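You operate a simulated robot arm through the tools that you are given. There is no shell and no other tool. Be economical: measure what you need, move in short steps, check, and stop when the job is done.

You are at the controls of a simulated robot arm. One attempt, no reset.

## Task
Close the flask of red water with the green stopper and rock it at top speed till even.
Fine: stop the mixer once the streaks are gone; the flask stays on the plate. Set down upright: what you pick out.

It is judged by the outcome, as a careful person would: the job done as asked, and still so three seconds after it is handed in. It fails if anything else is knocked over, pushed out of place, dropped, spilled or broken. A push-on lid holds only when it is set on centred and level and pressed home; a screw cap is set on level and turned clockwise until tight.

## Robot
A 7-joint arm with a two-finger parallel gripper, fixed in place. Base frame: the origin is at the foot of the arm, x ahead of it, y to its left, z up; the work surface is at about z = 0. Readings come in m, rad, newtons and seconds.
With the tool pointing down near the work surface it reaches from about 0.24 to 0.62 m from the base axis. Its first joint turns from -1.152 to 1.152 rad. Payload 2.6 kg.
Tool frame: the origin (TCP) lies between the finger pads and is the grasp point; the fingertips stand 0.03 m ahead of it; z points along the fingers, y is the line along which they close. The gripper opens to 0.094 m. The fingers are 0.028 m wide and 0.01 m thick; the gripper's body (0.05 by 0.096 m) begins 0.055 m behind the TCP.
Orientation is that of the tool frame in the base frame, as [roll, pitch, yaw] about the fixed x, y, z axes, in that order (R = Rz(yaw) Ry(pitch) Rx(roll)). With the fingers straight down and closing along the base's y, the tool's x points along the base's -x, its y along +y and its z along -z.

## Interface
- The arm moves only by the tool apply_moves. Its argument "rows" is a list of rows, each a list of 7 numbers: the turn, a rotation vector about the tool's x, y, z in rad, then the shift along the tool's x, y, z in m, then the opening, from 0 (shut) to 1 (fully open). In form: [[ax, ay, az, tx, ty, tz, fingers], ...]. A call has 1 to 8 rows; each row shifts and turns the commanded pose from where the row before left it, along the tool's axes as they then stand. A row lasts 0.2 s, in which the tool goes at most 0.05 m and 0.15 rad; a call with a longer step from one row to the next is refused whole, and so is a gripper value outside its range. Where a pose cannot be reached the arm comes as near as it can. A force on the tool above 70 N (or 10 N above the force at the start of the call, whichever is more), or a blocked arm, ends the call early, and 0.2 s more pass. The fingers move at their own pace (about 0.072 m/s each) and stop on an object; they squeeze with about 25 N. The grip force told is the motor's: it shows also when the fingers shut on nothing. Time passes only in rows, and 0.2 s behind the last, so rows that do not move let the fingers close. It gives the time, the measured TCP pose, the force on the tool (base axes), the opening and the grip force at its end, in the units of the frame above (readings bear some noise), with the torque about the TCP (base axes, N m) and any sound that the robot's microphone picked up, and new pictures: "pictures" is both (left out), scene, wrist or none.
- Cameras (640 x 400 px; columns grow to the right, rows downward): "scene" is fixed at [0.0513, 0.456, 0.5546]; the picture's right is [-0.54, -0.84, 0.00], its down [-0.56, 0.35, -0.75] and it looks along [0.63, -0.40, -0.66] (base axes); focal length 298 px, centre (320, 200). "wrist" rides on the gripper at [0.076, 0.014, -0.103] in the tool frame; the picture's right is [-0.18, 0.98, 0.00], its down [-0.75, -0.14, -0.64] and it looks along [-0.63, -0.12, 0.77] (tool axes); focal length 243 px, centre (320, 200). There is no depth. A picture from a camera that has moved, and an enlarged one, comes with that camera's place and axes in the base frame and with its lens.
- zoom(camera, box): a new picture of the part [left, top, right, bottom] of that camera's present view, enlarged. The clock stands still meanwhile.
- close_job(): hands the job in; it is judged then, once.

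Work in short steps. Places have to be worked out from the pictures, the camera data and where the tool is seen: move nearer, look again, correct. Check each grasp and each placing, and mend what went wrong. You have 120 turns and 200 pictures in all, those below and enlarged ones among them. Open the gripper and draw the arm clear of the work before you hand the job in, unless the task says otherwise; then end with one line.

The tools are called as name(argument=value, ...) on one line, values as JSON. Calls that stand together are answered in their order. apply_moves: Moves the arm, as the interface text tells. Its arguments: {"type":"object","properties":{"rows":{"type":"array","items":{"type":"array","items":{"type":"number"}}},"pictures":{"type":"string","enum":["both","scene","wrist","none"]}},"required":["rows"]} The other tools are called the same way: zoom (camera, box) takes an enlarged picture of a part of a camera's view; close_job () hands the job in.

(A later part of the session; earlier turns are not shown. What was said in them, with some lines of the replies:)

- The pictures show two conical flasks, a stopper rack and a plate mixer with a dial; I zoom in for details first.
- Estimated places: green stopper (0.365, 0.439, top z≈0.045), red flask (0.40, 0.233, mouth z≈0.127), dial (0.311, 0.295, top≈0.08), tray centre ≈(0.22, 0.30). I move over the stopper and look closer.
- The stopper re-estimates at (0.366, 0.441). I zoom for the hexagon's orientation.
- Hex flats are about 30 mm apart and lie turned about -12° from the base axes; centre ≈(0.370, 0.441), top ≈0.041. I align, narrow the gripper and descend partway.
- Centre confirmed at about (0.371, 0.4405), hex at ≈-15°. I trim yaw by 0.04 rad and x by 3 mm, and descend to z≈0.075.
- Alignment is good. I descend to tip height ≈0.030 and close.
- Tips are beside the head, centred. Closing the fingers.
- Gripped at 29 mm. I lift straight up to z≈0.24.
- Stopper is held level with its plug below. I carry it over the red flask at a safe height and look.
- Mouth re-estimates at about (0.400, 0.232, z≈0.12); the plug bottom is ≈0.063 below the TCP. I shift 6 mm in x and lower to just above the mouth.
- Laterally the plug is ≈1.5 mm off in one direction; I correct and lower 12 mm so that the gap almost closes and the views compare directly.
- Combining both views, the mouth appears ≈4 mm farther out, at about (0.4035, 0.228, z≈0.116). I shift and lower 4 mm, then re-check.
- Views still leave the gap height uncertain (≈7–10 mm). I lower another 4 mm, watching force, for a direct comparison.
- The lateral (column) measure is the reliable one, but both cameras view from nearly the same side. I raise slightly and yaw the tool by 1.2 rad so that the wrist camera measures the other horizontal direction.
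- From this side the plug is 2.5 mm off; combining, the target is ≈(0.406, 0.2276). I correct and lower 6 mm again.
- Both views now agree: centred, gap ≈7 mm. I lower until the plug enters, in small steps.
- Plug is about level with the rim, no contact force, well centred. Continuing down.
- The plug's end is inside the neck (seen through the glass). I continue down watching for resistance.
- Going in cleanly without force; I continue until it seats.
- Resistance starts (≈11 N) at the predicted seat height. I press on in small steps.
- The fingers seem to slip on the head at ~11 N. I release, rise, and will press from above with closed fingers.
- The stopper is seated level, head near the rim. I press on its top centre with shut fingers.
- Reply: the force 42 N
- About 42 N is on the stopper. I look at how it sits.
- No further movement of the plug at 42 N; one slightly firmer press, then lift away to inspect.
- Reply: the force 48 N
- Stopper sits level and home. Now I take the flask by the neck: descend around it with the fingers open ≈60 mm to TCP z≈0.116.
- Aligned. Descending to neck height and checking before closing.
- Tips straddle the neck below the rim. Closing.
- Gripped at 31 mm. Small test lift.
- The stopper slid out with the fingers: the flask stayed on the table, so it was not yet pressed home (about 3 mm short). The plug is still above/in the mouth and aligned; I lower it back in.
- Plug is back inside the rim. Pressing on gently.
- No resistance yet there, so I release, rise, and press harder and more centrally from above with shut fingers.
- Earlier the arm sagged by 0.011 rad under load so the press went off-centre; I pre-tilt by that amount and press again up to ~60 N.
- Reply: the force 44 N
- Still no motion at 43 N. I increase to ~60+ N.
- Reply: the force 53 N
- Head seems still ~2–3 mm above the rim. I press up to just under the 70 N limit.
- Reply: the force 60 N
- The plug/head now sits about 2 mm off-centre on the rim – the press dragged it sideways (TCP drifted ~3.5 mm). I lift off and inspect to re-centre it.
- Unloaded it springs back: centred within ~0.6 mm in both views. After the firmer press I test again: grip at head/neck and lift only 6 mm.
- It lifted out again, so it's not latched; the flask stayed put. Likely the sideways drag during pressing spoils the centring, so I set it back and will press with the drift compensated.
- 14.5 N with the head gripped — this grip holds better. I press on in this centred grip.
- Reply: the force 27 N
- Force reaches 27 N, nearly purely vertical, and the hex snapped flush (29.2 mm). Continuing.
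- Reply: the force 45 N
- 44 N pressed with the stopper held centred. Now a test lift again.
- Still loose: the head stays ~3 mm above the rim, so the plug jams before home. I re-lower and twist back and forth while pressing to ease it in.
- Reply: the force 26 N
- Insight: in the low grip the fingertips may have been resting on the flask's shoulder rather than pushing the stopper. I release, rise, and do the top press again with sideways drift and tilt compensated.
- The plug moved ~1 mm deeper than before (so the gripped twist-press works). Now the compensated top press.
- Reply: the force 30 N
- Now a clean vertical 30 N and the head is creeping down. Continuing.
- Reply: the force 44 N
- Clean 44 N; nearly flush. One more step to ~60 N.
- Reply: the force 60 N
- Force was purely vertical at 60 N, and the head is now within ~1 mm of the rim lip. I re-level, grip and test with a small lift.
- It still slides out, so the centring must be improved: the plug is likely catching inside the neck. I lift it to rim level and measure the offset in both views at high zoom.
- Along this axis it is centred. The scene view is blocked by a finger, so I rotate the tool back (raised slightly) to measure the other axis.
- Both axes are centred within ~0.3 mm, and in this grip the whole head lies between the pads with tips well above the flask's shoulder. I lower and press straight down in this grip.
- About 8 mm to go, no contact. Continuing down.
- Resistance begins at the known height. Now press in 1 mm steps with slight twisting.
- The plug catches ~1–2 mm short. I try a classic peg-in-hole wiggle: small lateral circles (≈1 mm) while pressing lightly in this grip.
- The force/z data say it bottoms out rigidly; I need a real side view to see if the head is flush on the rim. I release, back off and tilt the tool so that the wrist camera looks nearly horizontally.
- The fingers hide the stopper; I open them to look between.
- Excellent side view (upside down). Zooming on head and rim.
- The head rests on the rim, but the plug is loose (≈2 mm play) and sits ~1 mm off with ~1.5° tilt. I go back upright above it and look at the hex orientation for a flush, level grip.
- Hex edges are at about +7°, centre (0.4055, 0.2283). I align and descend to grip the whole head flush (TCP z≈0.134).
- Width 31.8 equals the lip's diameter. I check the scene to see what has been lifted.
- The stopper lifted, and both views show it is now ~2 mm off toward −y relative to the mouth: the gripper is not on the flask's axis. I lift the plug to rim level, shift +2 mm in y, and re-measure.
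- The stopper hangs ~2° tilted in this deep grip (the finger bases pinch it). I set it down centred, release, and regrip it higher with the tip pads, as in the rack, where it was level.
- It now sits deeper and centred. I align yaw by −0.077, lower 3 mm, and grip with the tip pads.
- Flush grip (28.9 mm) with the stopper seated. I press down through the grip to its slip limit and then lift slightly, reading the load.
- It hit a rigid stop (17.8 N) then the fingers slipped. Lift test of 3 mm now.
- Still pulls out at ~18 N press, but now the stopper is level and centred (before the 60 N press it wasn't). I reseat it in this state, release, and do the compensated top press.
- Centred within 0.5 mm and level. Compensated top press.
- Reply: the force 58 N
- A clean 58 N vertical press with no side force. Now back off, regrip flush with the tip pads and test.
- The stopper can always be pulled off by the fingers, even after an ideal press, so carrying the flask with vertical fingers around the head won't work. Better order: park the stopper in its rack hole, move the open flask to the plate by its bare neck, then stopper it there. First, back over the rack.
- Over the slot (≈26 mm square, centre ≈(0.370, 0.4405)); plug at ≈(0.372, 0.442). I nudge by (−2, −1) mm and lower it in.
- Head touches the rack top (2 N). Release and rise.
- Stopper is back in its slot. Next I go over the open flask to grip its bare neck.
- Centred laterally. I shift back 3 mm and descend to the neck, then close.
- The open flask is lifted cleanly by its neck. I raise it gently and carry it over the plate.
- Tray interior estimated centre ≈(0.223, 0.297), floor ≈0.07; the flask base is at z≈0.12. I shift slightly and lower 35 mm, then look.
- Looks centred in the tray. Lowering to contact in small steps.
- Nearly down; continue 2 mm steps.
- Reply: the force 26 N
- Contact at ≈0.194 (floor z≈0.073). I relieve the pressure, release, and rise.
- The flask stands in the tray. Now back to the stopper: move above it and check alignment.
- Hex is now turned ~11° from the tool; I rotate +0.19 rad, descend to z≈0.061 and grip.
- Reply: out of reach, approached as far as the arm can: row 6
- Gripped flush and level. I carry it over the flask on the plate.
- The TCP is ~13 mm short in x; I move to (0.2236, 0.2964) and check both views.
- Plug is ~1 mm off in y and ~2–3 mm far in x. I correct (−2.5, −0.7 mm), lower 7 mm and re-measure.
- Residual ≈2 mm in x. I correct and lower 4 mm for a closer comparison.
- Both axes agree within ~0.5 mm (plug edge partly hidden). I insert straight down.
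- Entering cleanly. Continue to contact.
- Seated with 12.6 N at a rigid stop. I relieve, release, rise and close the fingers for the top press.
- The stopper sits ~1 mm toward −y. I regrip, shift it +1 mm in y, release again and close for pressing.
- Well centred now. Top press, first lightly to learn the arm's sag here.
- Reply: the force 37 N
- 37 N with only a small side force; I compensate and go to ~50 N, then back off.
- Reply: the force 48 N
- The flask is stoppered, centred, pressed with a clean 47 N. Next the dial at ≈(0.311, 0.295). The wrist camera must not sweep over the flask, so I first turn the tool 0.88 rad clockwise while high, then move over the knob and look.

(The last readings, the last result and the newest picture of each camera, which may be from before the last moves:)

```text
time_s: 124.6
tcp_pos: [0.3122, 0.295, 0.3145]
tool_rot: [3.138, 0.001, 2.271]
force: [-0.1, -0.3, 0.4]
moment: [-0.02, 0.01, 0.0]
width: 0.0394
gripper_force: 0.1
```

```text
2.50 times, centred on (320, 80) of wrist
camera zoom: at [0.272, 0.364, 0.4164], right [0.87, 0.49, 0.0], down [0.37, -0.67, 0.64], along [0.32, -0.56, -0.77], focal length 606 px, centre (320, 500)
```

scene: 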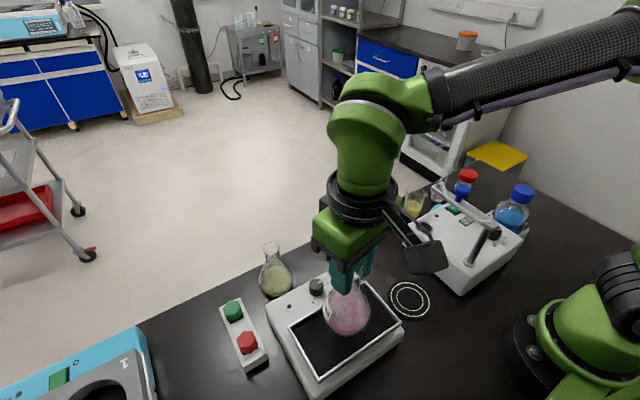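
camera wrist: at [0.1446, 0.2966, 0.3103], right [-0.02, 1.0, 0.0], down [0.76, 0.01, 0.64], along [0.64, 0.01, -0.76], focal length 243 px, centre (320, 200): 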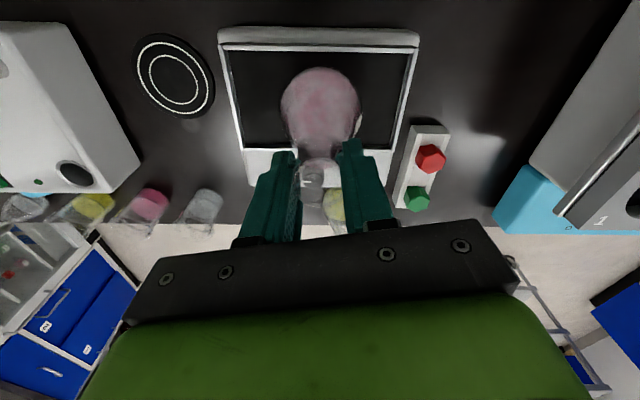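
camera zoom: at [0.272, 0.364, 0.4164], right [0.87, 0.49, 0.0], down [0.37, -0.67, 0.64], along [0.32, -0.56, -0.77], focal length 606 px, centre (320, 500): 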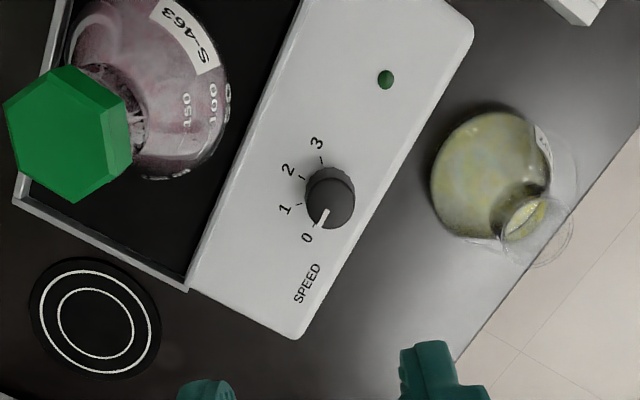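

Knob ≈(0.315, 0.294). I adjust and descend to z≈0.155 for a closer look.

apply_moves(rows=[[0, 0, 0, -0.0027, 0.0017, 0.04, 0.42], [0, 0, 0, 0, 0, 0.04, 0.42], [0, 0, 0, 0, 0, 0.04, 0.42], [0, 0, 0, 0, 0, 0.04, 0.42], [0, 0, 0, 0, 0, 0, 0.42]], pictures="none")

zoom(camera="wrist", box=[240, 40, 400, 200])

zoom(camera="scene", box=[270, 210, 400, 320])

```text
time_s: 125.8
tcp_pos: [0.3145, 0.2946, 0.1529]
tool_rot: [3.139, 0.002, 2.27]
force: [0.2, -1.1, 0.1]
moment: [0.0, -0.03, 0.01]
width: 0.0395
gripper_force: 0.1
```

```text
2.50 times, centred on (320, 120) of wrist
camera zoom: at [0.2752, 0.3635, 0.256], right [0.87, 0.49, 0.0], down [0.37, -0.67, 0.64], along [0.32, -0.56, -0.77], focal length 606 px, centre (320, 400)
```

zoom: 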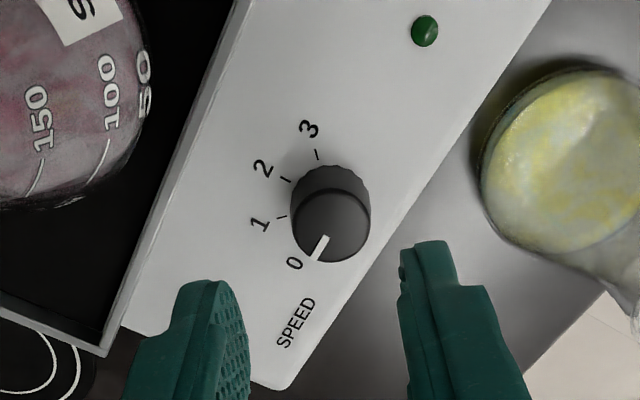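

```text
3.64 times, centred on (335, 265) of scene
camera zoom: at [0.0513, 0.456, 0.5546], right [-0.54, -0.84, 0.0], down [-0.56, 0.35, -0.75], along [0.63, -0.4, -0.66], focal length 1082 px, centre (266, -36)
```

zoom: 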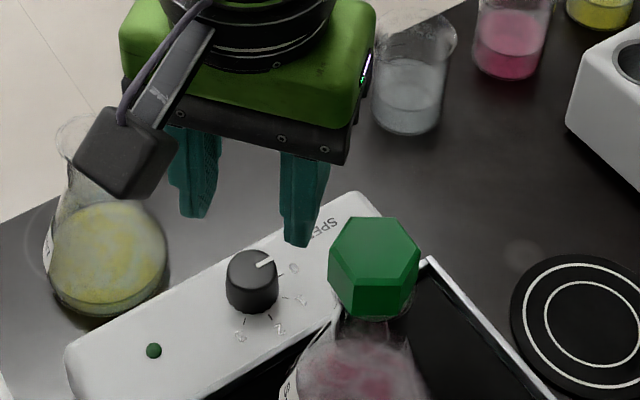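

Combined estimate: knob at ≈(0.3185, 0.2945), top z≈0.07. I shift 4 mm in x and descend to TCP z≈0.10, then look.

apply_moves(rows=[[0, 0, 0, -0.0026, 0.0031, 0.01, 0.42], [0, 0, 0, 0, 0, 0.025, 0.42], [0, 0, 0, 0, 0, 0.018, 0.42], [0, 0, 0, 0, 0, 0, 0.42]], pictures="none")

zoom(camera="wrist", box=[240, 60, 400, 220])

zoom(camera="scene", box=[280, 240, 360, 320])

```text
time_s: 126.8
tcp_pos: [0.319, 0.2949, 0.1001]
tool_rot: [3.138, 0.002, 2.272]
force: [-0.1, 0.5, 0.3]
moment: [-0.01, 0.03, 0.01]
width: 0.0395
gripper_force: 0.1
```

```text
2.50 times, centred on (320, 140) of wrist
camera zoom: at [0.2794, 0.3636, 0.2025], right [0.87, 0.49, 0.0], down [0.37, -0.67, 0.64], along [0.32, -0.56, -0.77], focal length 606 px, centre (320, 350)
```

zoom: 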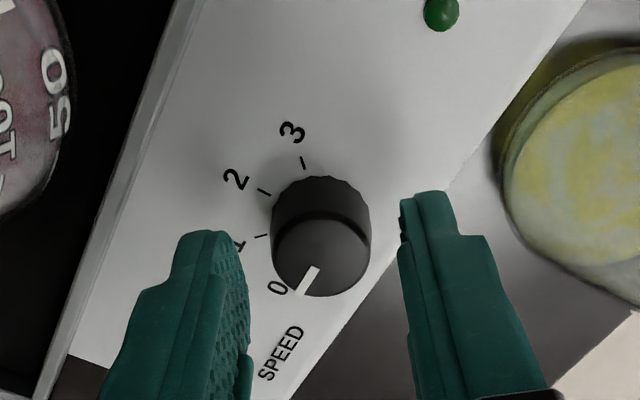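

```text
5.00 times, centred on (320, 280) of scene
camera zoom: at [0.0513, 0.456, 0.5546], right [-0.54, -0.84, 0.0], down [-0.56, 0.35, -0.75], along [0.63, -0.4, -0.66], focal length 1488 px, centre (320, -200)
```

zoom: 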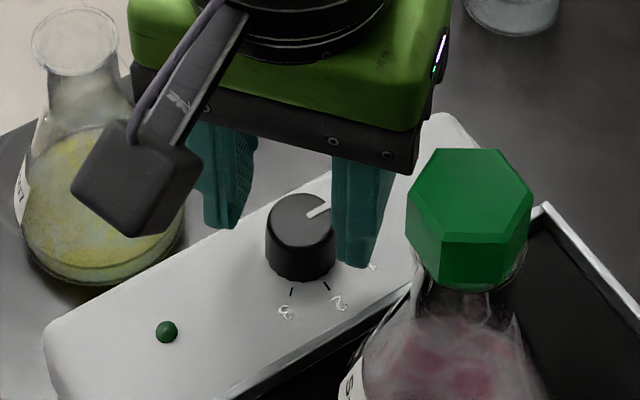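

Knob is centred between the fingers. I descend ~12 mm around it and close.

apply_moves(rows=[[0, 0, 0, 0, 0, 0.006, 0.42], [0, 0, 0, 0, 0, 0.006, 0.42], [0, 0, 0, 0, 0, 0, 0.42], [0, 0, 0, 0, 0, 0, 0.15], [0, 0, 0, 0, 0, 0, 0.1], [0, 0, 0, 0, 0, 0, 0.1]], pictures="none")

zoom(camera="scene", box=[280, 240, 360, 320])

```text
time_s: 128.2
tcp_pos: [0.3183, 0.2961, 0.087]
tool_rot: [3.139, 0.003, 2.27]
force: [-4.2, -5.8, 0.9]
moment: [-0.12, 0.2, -0.05]
width: 0.0263
gripper_force: 44.3
```

```text
5.00 times, centred on (320, 280) of scene
camera zoom: at [0.0513, 0.456, 0.5546], right [-0.54, -0.84, 0.0], down [-0.56, 0.35, -0.75], along [0.63, -0.4, -0.66], focal length 1488 px, centre (320, -200)
```

zoom: 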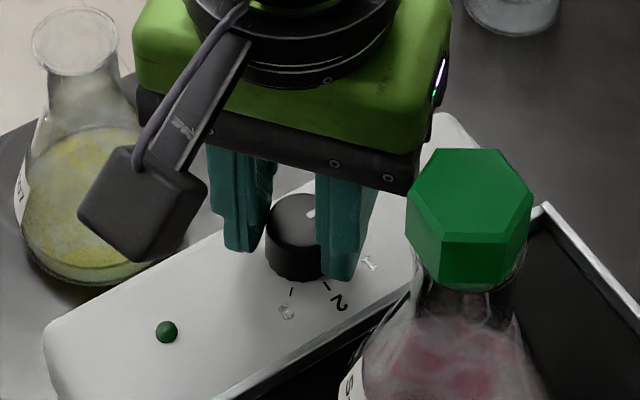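

Knob gripped (26 mm) with a slight side load; I ease 1 mm and turn clockwise.

apply_moves(rows=[[0, 0, 0, 0, -0.001, 0, 0.1], [0, 0, 0.14, 0, 0, 0, 0.1], [0, 0, 0.14, 0, 0, 0, 0.1], [0, 0, 0.14, 0, 0, 0, 0.1], [0, 0, 0.14, 0, 0, 0, 0.1], [0, 0, 0.14, 0, 0, 0, 0.1], [0, 0, 0.14, 0, 0, 0, 0.1], [0, 0, 0, 0, 0, 0, 0.1]], pictures="none")

zoom(camera="scene", box=[280, 240, 400, 340])

```text
time_s: 130.0
tcp_pos: [0.3228, 0.2943, 0.0884]
tool_rot: [3.125, -0.01, 1.433]
force: [36.7, 14.5, -24.5]
moment: [0.64, -1.03, 0.18]
width: 0.0261
gripper_force: 45.1
```

```text
4.00 times, centred on (340, 290) of scene
camera zoom: at [0.0514, 0.4561, 0.5545], right [-0.54, -0.84, 0.0], down [-0.56, 0.35, -0.75], along [0.63, -0.41, -0.66], focal length 1190 px, centre (240, -160)
```

zoom: 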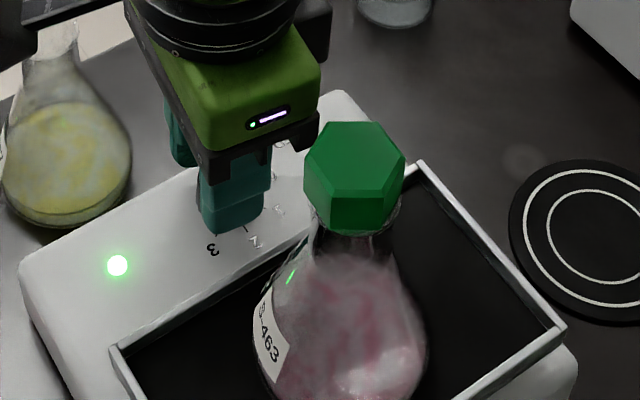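

The lamp is lit; the mixer runs at low speed. The side force (37 N) shows that the knob axis lies ~5 mm further in +x, so I shift to relieve it.

apply_moves(rows=[[0, 0, 0, 0.0015, 0.0025, 0.001, 0.1], [0, 0, 0, 0.0012, 0.0022, 0.001, 0.1], [0, 0, 0, 0, 0, 0, 0.1]], pictures="none")

```text
time_s: 130.8
tcp_pos: [0.3218, 0.2954, 0.089]
tool_rot: [3.138, -0.005, 1.427]
force: [-4.4, -19.1, 40.8]
moment: [-0.8, 0.08, -0.07]
width: 0.0264
gripper_force: 44.6
```

Now slightly overdone in y and z; fine trim.

apply_moves(rows=[[0, 0, 0, -0.0011, -0.0004, -0.0013, 0.1], [0, 0, 0, 0, 0, 0, 0.1]], pictures="none")

```text
time_s: 131.4
tcp_pos: [0.3233, 0.296, 0.088]
tool_rot: [3.136, -0.006, 1.431]
force: [4.1, -5.5, 24.3]
moment: [-0.8, -0.15, 0.01]
width: 0.0261
gripper_force: 45.2
```

Loads are small now. Continue clockwise.

apply_moves(rows=[[0, 0, 0.14, 0, 0, -0.0008, 0.1], [0, 0, 0.14, 0, 0, 0, 0.1], [0, 0, 0.14, 0, 0, 0, 0.1], [0, 0, 0.14, 0, 0, 0, 0.1], [0, 0, 0, 0, 0, 0, 0.1]], pictures="none")

```text
time_s: 132.6
tcp_pos: [0.3251, 0.2947, 0.0888]
tool_rot: [3.134, -0.011, 0.872]
force: [35.8, 5.9, -15.6]
moment: [-0.21, -0.51, 0.14]
width: 0.0259
gripper_force: 45.3
```

Side load again toward +x: the true axis is ≈(0.326, 0.296). Shift and trim.

apply_moves(rows=[[0, 0, 0, 0.0017, 0.0015, 0, 0.1], [0, 0, 0, 0.0015, 0.0013, 0.0007, 0.1], [0, 0, 0, 0, 0, 0, 0.1]], pictures="none")

zoom(camera="scene", box=[280, 240, 400, 340])

```text
time_s: 133.4
tcp_pos: [0.3263, 0.2943, 0.0879]
tool_rot: [3.141, 0.0, 0.868]
force: [-5.0, -21.6, 19.0]
moment: [0.03, -0.63, 0.02]
width: 0.026
gripper_force: 45.1
```

```text
4.00 times, centred on (340, 290) of scene
camera zoom: at [0.0512, 0.4559, 0.5547], right [-0.54, -0.84, 0.0], down [-0.56, 0.35, -0.75], along [0.63, -0.4, -0.66], focal length 1190 px, centre (240, -160)
```

zoom: 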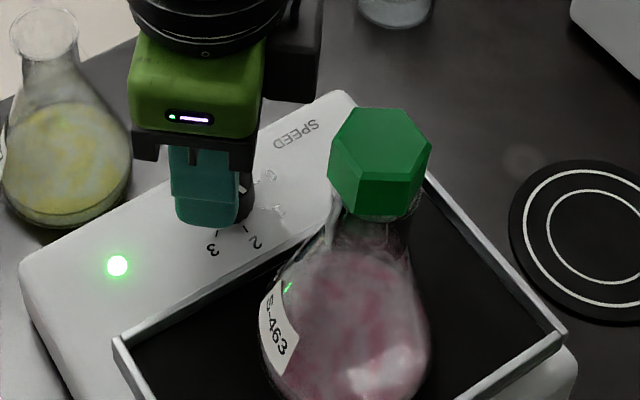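

The tray rocks and the stopper stays. Trim and turn the remaining ~1 rad.

apply_moves(rows=[[0, 0, 0, -0.0014, 0.0012, -0.0007, 0.1], [0, 0, 0.14, 0, 0, 0, 0.1], [0, 0, 0.14, 0, 0, 0, 0.1], [0, 0, 0.14, 0, 0, 0, 0.1], [0, 0, 0.14, 0, 0, 0, 0.1], [0, 0, 0, 0, 0, 0, 0.1]], pictures="none")

```text
time_s: 134.8
tcp_pos: [0.3278, 0.2922, 0.0892]
tool_rot: [3.138, -0.001, 0.31]
force: [-5.4, -25.3, 12.4]
moment: [-0.5, -0.8, 0.11]
width: 0.0262
gripper_force: 45.2
```

Trim y and continue to the end position.

apply_moves(rows=[[0, 0, 0, -0.0012, 0.0022, -0.0004, 0.1], [0, 0, 0.14, 0, 0, 0, 0.1], [0, 0, 0.14, 0, 0, 0, 0.1], [0, 0, 0.12, 0, 0, 0, 0.1], [0, 0, 0, 0, 0, 0, 0.1]], pictures="none")

zoom(camera="wrist", box=[240, 60, 400, 220])

```text
time_s: 136.0
tcp_pos: [0.3938, 0.2481, 0.0752]
tool_rot: [-3.136, 0.001, -0.087]
force: [0.4, 0.2, -0.3]
moment: [0.03, -0.04, 0.01]
width: 0.0094
gripper_force: 0.1
out of reach, approached as far as the arm can: row 2, 3, 4
```

```text
2.50 times, centred on (320, 140) of wrist
camera zoom: at [0.4674, 0.2291, 0.1784], right [-0.27, -0.96, 0.0], down [-0.74, 0.2, 0.64], along [-0.62, 0.18, -0.77], focal length 606 px, centre (320, 350)
```

zoom: 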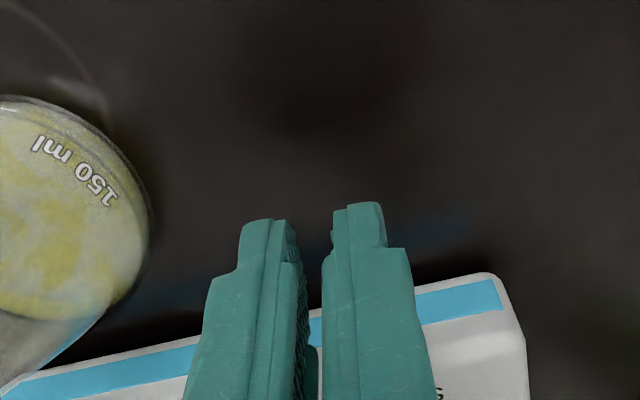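

The wrist hit its limit and the arm jumped off the knob. I check the scene for any disturbance.

zoom(camera="scene", box=[190, 180, 450, 390])

```text
1.90 times, centred on (320, 285) of scene
camera zoom: at [0.0514, 0.456, 0.5546], right [-0.54, -0.84, 0.0], down [-0.56, 0.35, -0.75], along [0.63, -0.4, -0.66], focal length 567 px, centre (320, 38)
```

zoom: 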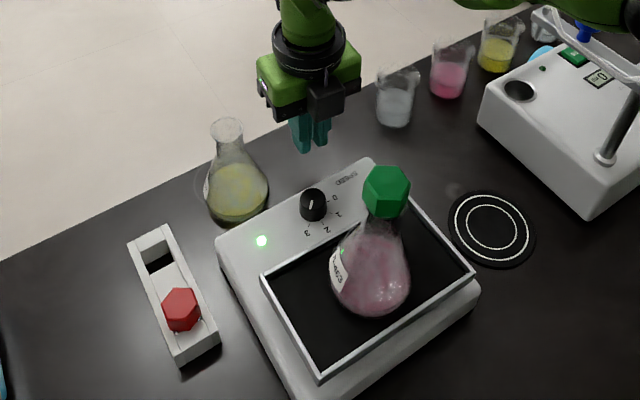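

Nothing is disturbed, the flask is still on the rocking tray. I raise the arm and look at the knob pointer.

apply_moves(rows=[[0, 0, 0, 0, 0, -0.03, 0.1], [0, 0, 0, 0, 0, -0.045, 0.3], [0, 0, 0, 0, 0, -0.045, 0.42], [0, 0, 0, 0, 0, -0.045, 0.42], [0, 0, 0, 0, 0, -0.04, 0.42], [0, 0, 0, 0, 0, 0, 0.42]], pictures="none")

zoom(camera="scene", box=[290, 250, 350, 310])

```text
time_s: 137.4
tcp_pos: [0.3992, 0.2456, 0.2812]
tool_rot: [-3.141, -0.003, -0.088]
force: [0.4, 0.0, 0.2]
moment: [0.01, -0.02, 0.03]
width: 0.0397
gripper_force: 0.1
out of reach, approached as far as the arm can: row 1, 2
```

```text
6.67 times, centred on (320, 280) of scene
camera zoom: at [0.0513, 0.456, 0.5546], right [-0.54, -0.84, 0.0], down [-0.56, 0.35, -0.75], along [0.63, -0.4, -0.66], focal length 1984 px, centre (320, -333)
```

zoom: 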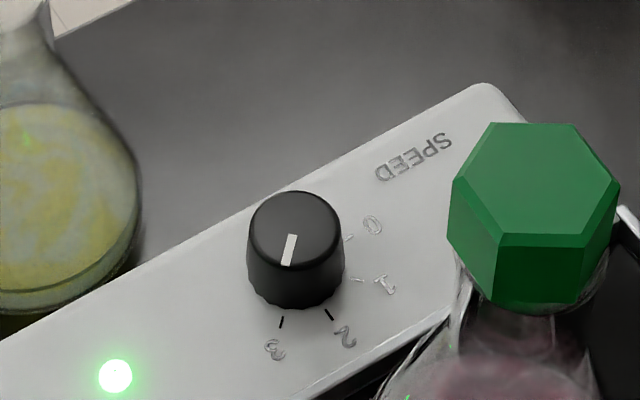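

Pointer is ~4° short of "3". I unwind the wrist (0.6 rad), return over the knob axis (≈0.3265, 0.292) and descend partway to check.

apply_moves(rows=[[0, 0, -0.15, 0, 0, 0, 0.42], [0, 0, -0.15, 0, 0, 0, 0.42], [0, 0, -0.15, 0, 0, 0, 0.42], [0, 0, -0.15, 0, 0, 0, 0.42], [0, 0, 0, -0.0204, -0.038, 0, 0.42], [0, 0, 0, -0.0204, -0.038, 0, 0.42], [0, 0, 0, 0, 0, 0.045, 0.42], [0, 0, 0, 0, 0, 0.045, 0.42]], pictures="none")

apply_moves(rows=[[0, 0, 0, 0, 0, 0.045, 0.42], [0, 0, 0, 0, 0, 0.035, 0.42], [0, 0, 0, 0, 0, 0, 0.42]], pictures="none")

zoom(camera="wrist", box=[240, 60, 400, 220])

```text
time_s: 139.2
tcp_pos: [0.3257, 0.2915, 0.1894]
tool_rot: [-3.141, -0.004, 0.511]
force: [0.4, -0.1, 0.4]
moment: [0.0, -0.02, -0.02]
width: 0.0393
gripper_force: 0.0
```

```text
time_s: 140.0
tcp_pos: [0.3276, 0.2914, 0.1082]
tool_rot: [3.14, -0.005, 0.51]
force: [-0.2, 0.7, 0.0]
moment: [-0.05, -0.01, -0.01]
width: 0.0392
gripper_force: 0.1
```

```text
2.50 times, centred on (320, 140) of wrist
camera zoom: at [0.3993, 0.3172, 0.2123], right [0.32, -0.95, 0.0], down [-0.73, -0.25, 0.64], along [-0.61, -0.2, -0.77], focal length 606 px, centre (320, 350)
```

zoom: 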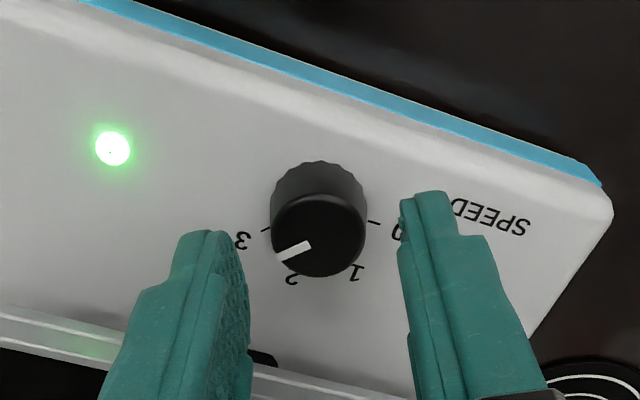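

The pointer is at 3 within a few degrees. I descend, grip, give a small clockwise nudge to be fully at top speed, and wait while it mixes.

apply_moves(rows=[[0, 0, 0, 0, 0, 0.01, 0.42], [0, 0, 0, 0, 0, 0.009, 0.42], [0, 0, 0, 0, 0, 0, 0.15], [0, 0, 0, 0, 0, 0, 0.1], [0, 0, 0, 0, 0, 0, 0.1], [0, 0, 0.05, 0, 0, 0, 0.1], [0, 0, 0.04, 0, 0, 0, 0.1], [0, 0, 0, 0, 0, 0, 0.1]], pictures="none")

apply_moves(rows=[[0, 0, 0, 0, 0, 0, 0.1], [0, 0, 0, 0, 0, 0, 0.1], [0, 0, 0, 0, 0, 0, 0.1], [0, 0, 0, 0, 0, 0, 0.1], [0, 0, 0, 0, 0, 0, 0.1], [0, 0, 0, 0, 0, 0, 0.1], [0, 0, 0, 0, 0, 0, 0.1], [0, 0, 0, 0, 0, 0, 0.1]], pictures="none")

zoom(camera="scene", box=[280, 240, 400, 340])

```text
time_s: 141.8
tcp_pos: [0.3253, 0.2919, 0.0917]
tool_rot: [3.141, -0.002, 0.421]
force: [-6.0, 2.0, 3.2]
moment: [0.15, -0.07, 0.52]
width: 0.0258
gripper_force: 45.1
```

```text
time_s: 143.6
tcp_pos: [0.3277, 0.2923, 0.0907]
tool_rot: [3.141, -0.005, 0.419]
force: [-8.8, 3.4, 5.3]
moment: [0.12, 0.32, 0.17]
width: 0.0259
gripper_force: 44.4
```

```text
4.00 times, centred on (340, 290) of scene
camera zoom: at [0.0513, 0.456, 0.5546], right [-0.54, -0.84, 0.0], down [-0.56, 0.35, -0.75], along [0.63, -0.4, -0.66], focal length 1190 px, centre (240, -160)
```

zoom: 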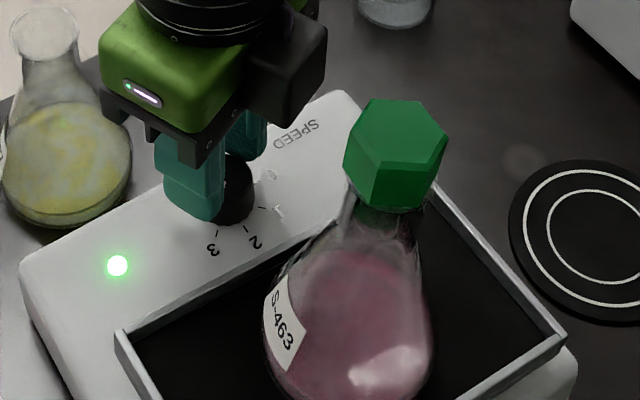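

The dial resists at its top stop, and streaks are fading. I wait some more seconds and compare.

apply_moves(rows=[[0, 0, 0, 0, 0, 0, 0.1], [0, 0, 0, 0, 0, 0, 0.1], [0, 0, 0, 0, 0, 0, 0.1], [0, 0, 0, 0, 0, 0, 0.1], [0, 0, 0, 0, 0, 0, 0.1], [0, 0, 0, 0, 0, 0, 0.1], [0, 0, 0, 0, 0, 0, 0.1], [0, 0, 0, 0, 0, 0, 0.1]], pictures="none")

apply_moves(rows=[[0, 0, 0, 0, 0, 0, 0.1], [0, 0, 0, 0, 0, 0, 0.1], [0, 0, 0, 0, 0, 0, 0.1], [0, 0, 0, 0, 0, 0, 0.1], [0, 0, 0, 0, 0, 0, 0.1], [0, 0, 0, 0, 0, 0, 0.1], [0, 0, 0, 0, 0, 0, 0.1], [0, 0, 0, 0, 0, 0, 0.1]], pictures="none")

zoom(camera="scene", box=[330, 290, 400, 350])

```text
time_s: 145.4
tcp_pos: [0.3277, 0.2914, 0.0915]
tool_rot: [3.141, -0.004, 0.421]
force: [-9.5, 3.7, 6.6]
moment: [0.15, 0.32, 0.02]
width: 0.026
gripper_force: 44.9
```

```text
time_s: 147.2
tcp_pos: [0.3279, 0.2927, 0.0904]
tool_rot: [3.141, -0.003, 0.421]
force: [-9.6, 6.3, 5.6]
moment: [0.13, 0.34, -0.02]
width: 0.0265
gripper_force: 45.1
```

```text
6.67 times, centred on (365, 320) of scene
camera zoom: at [0.0513, 0.456, 0.5546], right [-0.54, -0.84, 0.0], down [-0.56, 0.35, -0.75], along [0.63, -0.4, -0.66], focal length 1984 px, centre (20, -600)
```

zoom: 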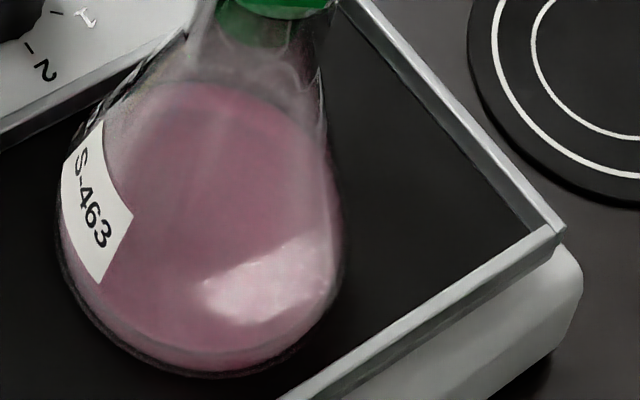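

Almost uniform; a few more seconds, then check once more.

apply_moves(rows=[[0, 0, 0, 0, 0, 0, 0.1], [0, 0, 0, 0, 0, 0, 0.1], [0, 0, 0, 0, 0, 0, 0.1], [0, 0, 0, 0, 0, 0, 0.1], [0, 0, 0, 0, 0, 0, 0.1], [0, 0, 0, 0, 0, 0, 0.1], [0, 0, 0, 0, 0, 0, 0.1], [0, 0, 0, 0, 0, 0, 0.1]], pictures="none")

apply_moves(rows=[[0, 0, 0, 0, 0, 0, 0.1], [0, 0, 0, 0, 0, 0, 0.1], [0, 0, 0, 0, 0, 0, 0.1], [0, 0, 0, 0, 0, 0, 0.1], [0, 0, 0, 0, 0, 0, 0.1], [0, 0, 0, 0, 0, 0, 0.1], [0, 0, 0, 0, 0, 0, 0.1], [0, 0, 0, 0, 0, 0, 0.1]], pictures="none")

zoom(camera="scene", box=[330, 270, 400, 350])

```text
time_s: 149.0
tcp_pos: [0.326, 0.2915, 0.091]
tool_rot: [-3.14, -0.002, 0.421]
force: [-8.5, 6.5, 5.4]
moment: [0.19, 0.32, -0.01]
width: 0.0259
gripper_force: 44.7
```

```text
time_s: 150.8
tcp_pos: [0.3258, 0.2914, 0.0909]
tool_rot: [3.141, -0.003, 0.42]
force: [-8.9, 7.8, 3.9]
moment: [0.16, 0.3, -0.01]
width: 0.0258
gripper_force: 44.5
```

```text
5.00 times, centred on (365, 310) of scene
camera zoom: at [0.0513, 0.456, 0.5546], right [-0.54, -0.84, 0.0], down [-0.56, 0.35, -0.75], along [0.63, -0.4, -0.66], focal length 1488 px, centre (95, -350)
```

zoom: 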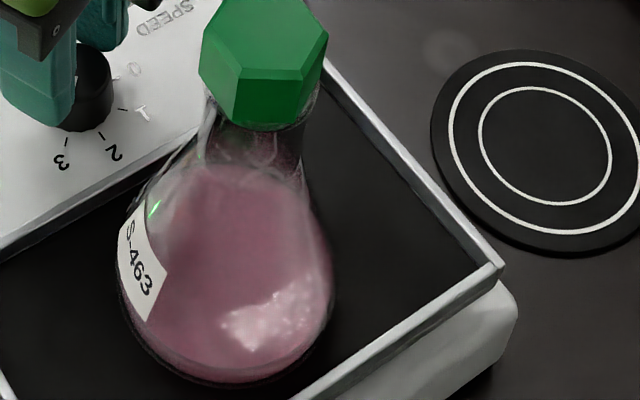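

The colour is even. I turn the dial back counter-clockwise toward 0 (first 1.35 rad), then release.

apply_moves(rows=[[0, 0, -0.15, 0, 0, 0, 0.1], [0, 0, -0.15, 0, 0, 0, 0.1], [0, 0, -0.15, 0, 0, 0, 0.1], [0, 0, -0.15, 0, 0, 0, 0.1], [0, 0, -0.15, 0, 0, 0, 0.1], [0, 0, 0, 0, 0, 0, 0.1]], pictures="none")

apply_moves(rows=[[0, 0, -0.15, 0, 0, 0, 0.1], [0, 0, -0.15, 0, 0, 0, 0.1], [0, 0, -0.15, 0, 0, 0, 0.1], [0, 0, -0.15, 0, 0, 0, 0.1], [0, 0, 0, 0, 0, 0, 0.1]], pictures="none")

zoom(camera="scene", box=[280, 240, 400, 340])

```text
time_s: 152.2
tcp_pos: [0.3242, 0.2951, 0.0909]
tool_rot: [-3.14, -0.005, 1.172]
force: [-20.8, 13.1, 13.3]
moment: [0.29, 0.7, -0.1]
width: 0.0259
gripper_force: 45.0
```

```text
time_s: 153.4
tcp_pos: [0.3215, 0.2944, 0.0907]
tool_rot: [-3.133, -0.006, 1.771]
force: [-37.4, 3.6, 23.7]
moment: [-0.2, 1.07, -0.16]
width: 0.0258
gripper_force: 44.9
```

```text
4.00 times, centred on (340, 290) of scene
camera zoom: at [0.0512, 0.4559, 0.5547], right [-0.54, -0.84, 0.0], down [-0.56, 0.35, -0.75], along [0.63, -0.4, -0.66], focal length 1190 px, centre (240, -160)
```

zoom: 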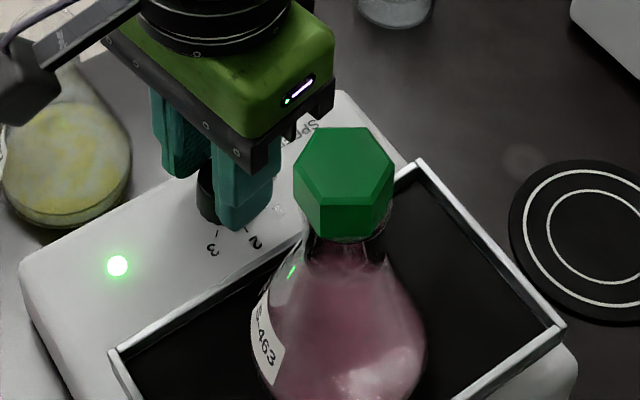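

Trim the lateral load, turn 0.45 rad more (camera still clear of the flask), release, rewind 0.75 rad and regrip for the last part.

apply_moves(rows=[[0, 0, 0, 0.0007, -0.0034, 0, 0.1], [0, 0, -0.15, 0, 0, 0, 0.1], [0, 0, -0.15, 0, 0, 0, 0.1], [0, 0, -0.15, 0, 0, 0, 0.1], [0, 0, 0, 0, 0, 0, 0.1]], pictures="none")

apply_moves(rows=[[0, 0, 0, 0, 0, 0, 0.42], [0, 0, 0, 0, 0, 0, 0.42], [0, 0, 0.15, 0, 0, 0, 0.42], [0, 0, 0.15, 0, 0, 0, 0.42], [0, 0, 0.15, 0, 0, 0, 0.42], [0, 0, 0.15, 0, 0, 0, 0.42], [0, 0, 0.15, 0, 0, 0, 0.42], [0, 0, 0, 0, 0, 0, 0.42]], pictures="none")

zoom(camera="wrist", box=[240, 60, 400, 220])

```text
time_s: 154.6
tcp_pos: [0.3205, 0.2939, 0.0916]
tool_rot: [-3.136, -0.006, 2.22]
force: [-32.7, 2.2, 17.0]
moment: [-0.26, 0.71, -0.11]
width: 0.0259
gripper_force: 44.7
```

```text
time_s: 156.4
tcp_pos: [0.3236, 0.2924, 0.0899]
tool_rot: [3.137, -0.002, 1.469]
force: [0.3, -0.1, 0.6]
moment: [0.0, 0.02, 0.01]
width: 0.0395
gripper_force: 0.1
```

```text
2.50 times, centred on (320, 140) of wrist
camera zoom: at [0.3438, 0.3682, 0.1941], right [0.96, -0.28, 0.0], down [-0.22, -0.74, 0.64], along [-0.18, -0.61, -0.77], focal length 606 px, centre (320, 350)
```

zoom: 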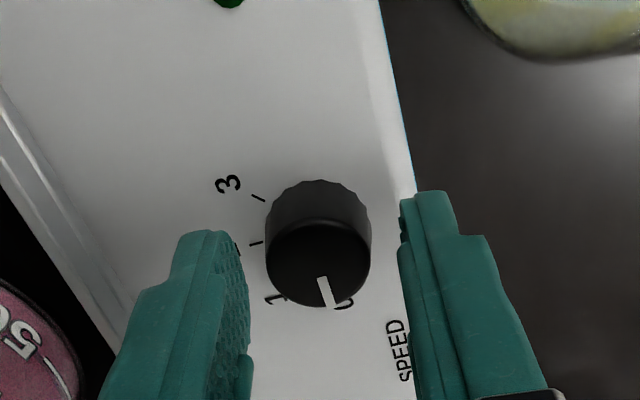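

The pointer is at 0 and the lamp appears off. I rise clear (straight up) and verify.

apply_moves(rows=[[0, 0, 0, 0, 0, -0.03, 0.42], [0, 0, 0, 0, 0, -0.045, 0.42], [0, 0, 0, 0, 0, -0.045, 0.42], [0, 0, 0, 0, 0, -0.045, 0.42], [0, 0, 0, 0, 0, -0.045, 0.6], [0, 0, 0, 0, 0, 0, 0.6]], pictures="none")

zoom(camera="scene", box=[280, 240, 400, 350])

apply_moves(rows=[[0, 0, 0, 0, 0, 0, 0.6], [0, 0, 0, 0, 0, 0, 0.6], [0, 0, 0, 0, 0, 0, 0.6]], pictures="none")

zoom(camera="scene", box=[280, 240, 400, 350])

```text
time_s: 157.8
tcp_pos: [0.3235, 0.2929, 0.3026]
tool_rot: [3.138, -0.001, 1.47]
force: [-0.8, 0.7, -0.3]
moment: [0.0, 0.02, -0.02]
width: 0.0565
gripper_force: 0.1
```

```text
3.64 times, centred on (340, 295) of scene
camera zoom: at [0.0513, 0.456, 0.5546], right [-0.54, -0.84, 0.0], down [-0.56, 0.35, -0.75], along [0.63, -0.4, -0.66], focal length 1082 px, centre (247, -146)
```

zoom: 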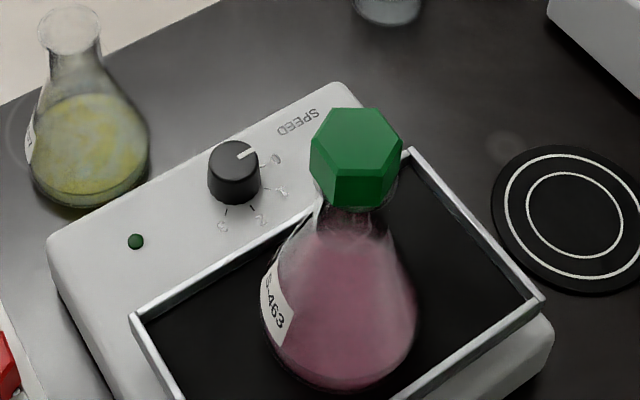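

```text
time_s: 158.6
tcp_pos: [0.3238, 0.2923, 0.3016]
tool_rot: [3.138, -0.002, 1.47]
force: [-1.0, -0.4, 0.0]
moment: [0.0, 0.03, -0.02]
width: 0.0565
gripper_force: 0.0
```

```text
3.64 times, centred on (340, 295) of scene
camera zoom: at [0.0513, 0.456, 0.5546], right [-0.54, -0.84, 0.0], down [-0.56, 0.35, -0.75], along [0.63, -0.4, -0.66], focal length 1082 px, centre (247, -146)
```

zoom: 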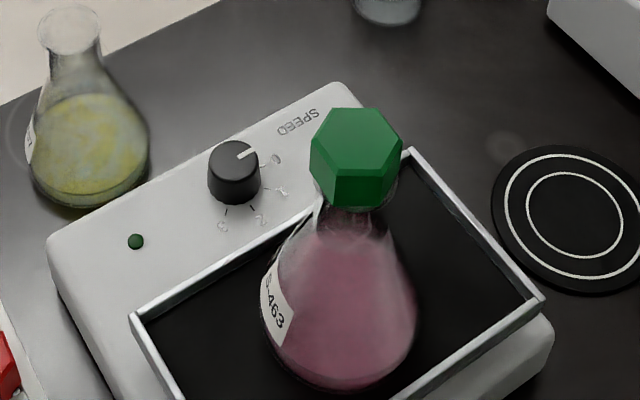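

Stopped, lamp off, liquid even. A close look at the stopper's seat and the wider scene.

zoom(camera="scene", box=[325, 260, 375, 310])

zoom(camera="scene", box=[180, 160, 500, 390])

```text
8.00 times, centred on (350, 285) of scene
camera zoom: at [0.0513, 0.456, 0.5546], right [-0.54, -0.84, 0.0], down [-0.56, 0.35, -0.75], along [0.63, -0.4, -0.66], focal length 2380 px, centre (80, -480)
```

zoom: 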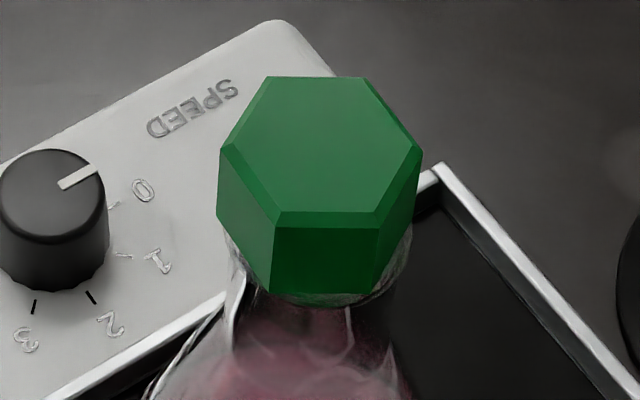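

```text
1.74 times, centred on (340, 275) of scene
camera zoom: at [0.0513, 0.456, 0.5546], right [-0.54, -0.84, 0.0], down [-0.56, 0.35, -0.75], along [0.63, -0.4, -0.66], focal length 518 px, centre (285, 70)
```

zoom: 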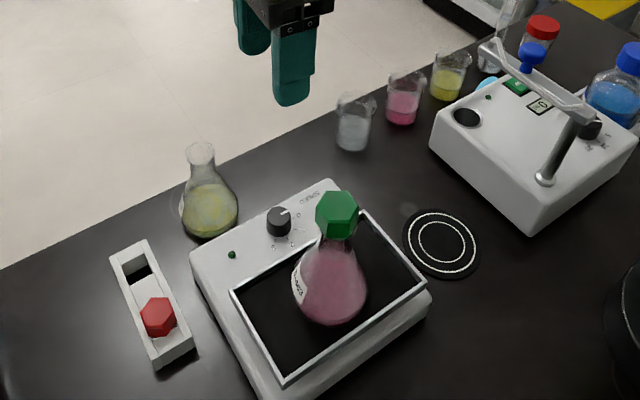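

The flask of red water is closed with the green stopper, the mixer is off with the dial at 0, nothing else looks disturbed, and the arm is clear, so I hand in.

close_job()

```text
The job is handed in.
```

The flask of red water is closed with the green stopper and was rocked at top speed until the colour was even. The mixer is switched off and the flask stands upright on the plate. The stopper's hold was never confirmed: in every lift test before the final placing it came off with the fingers. I then moved the open flask to the plate, set the stopper there and pressed it straight down at about 47 N; it stayed centred through the rocking.
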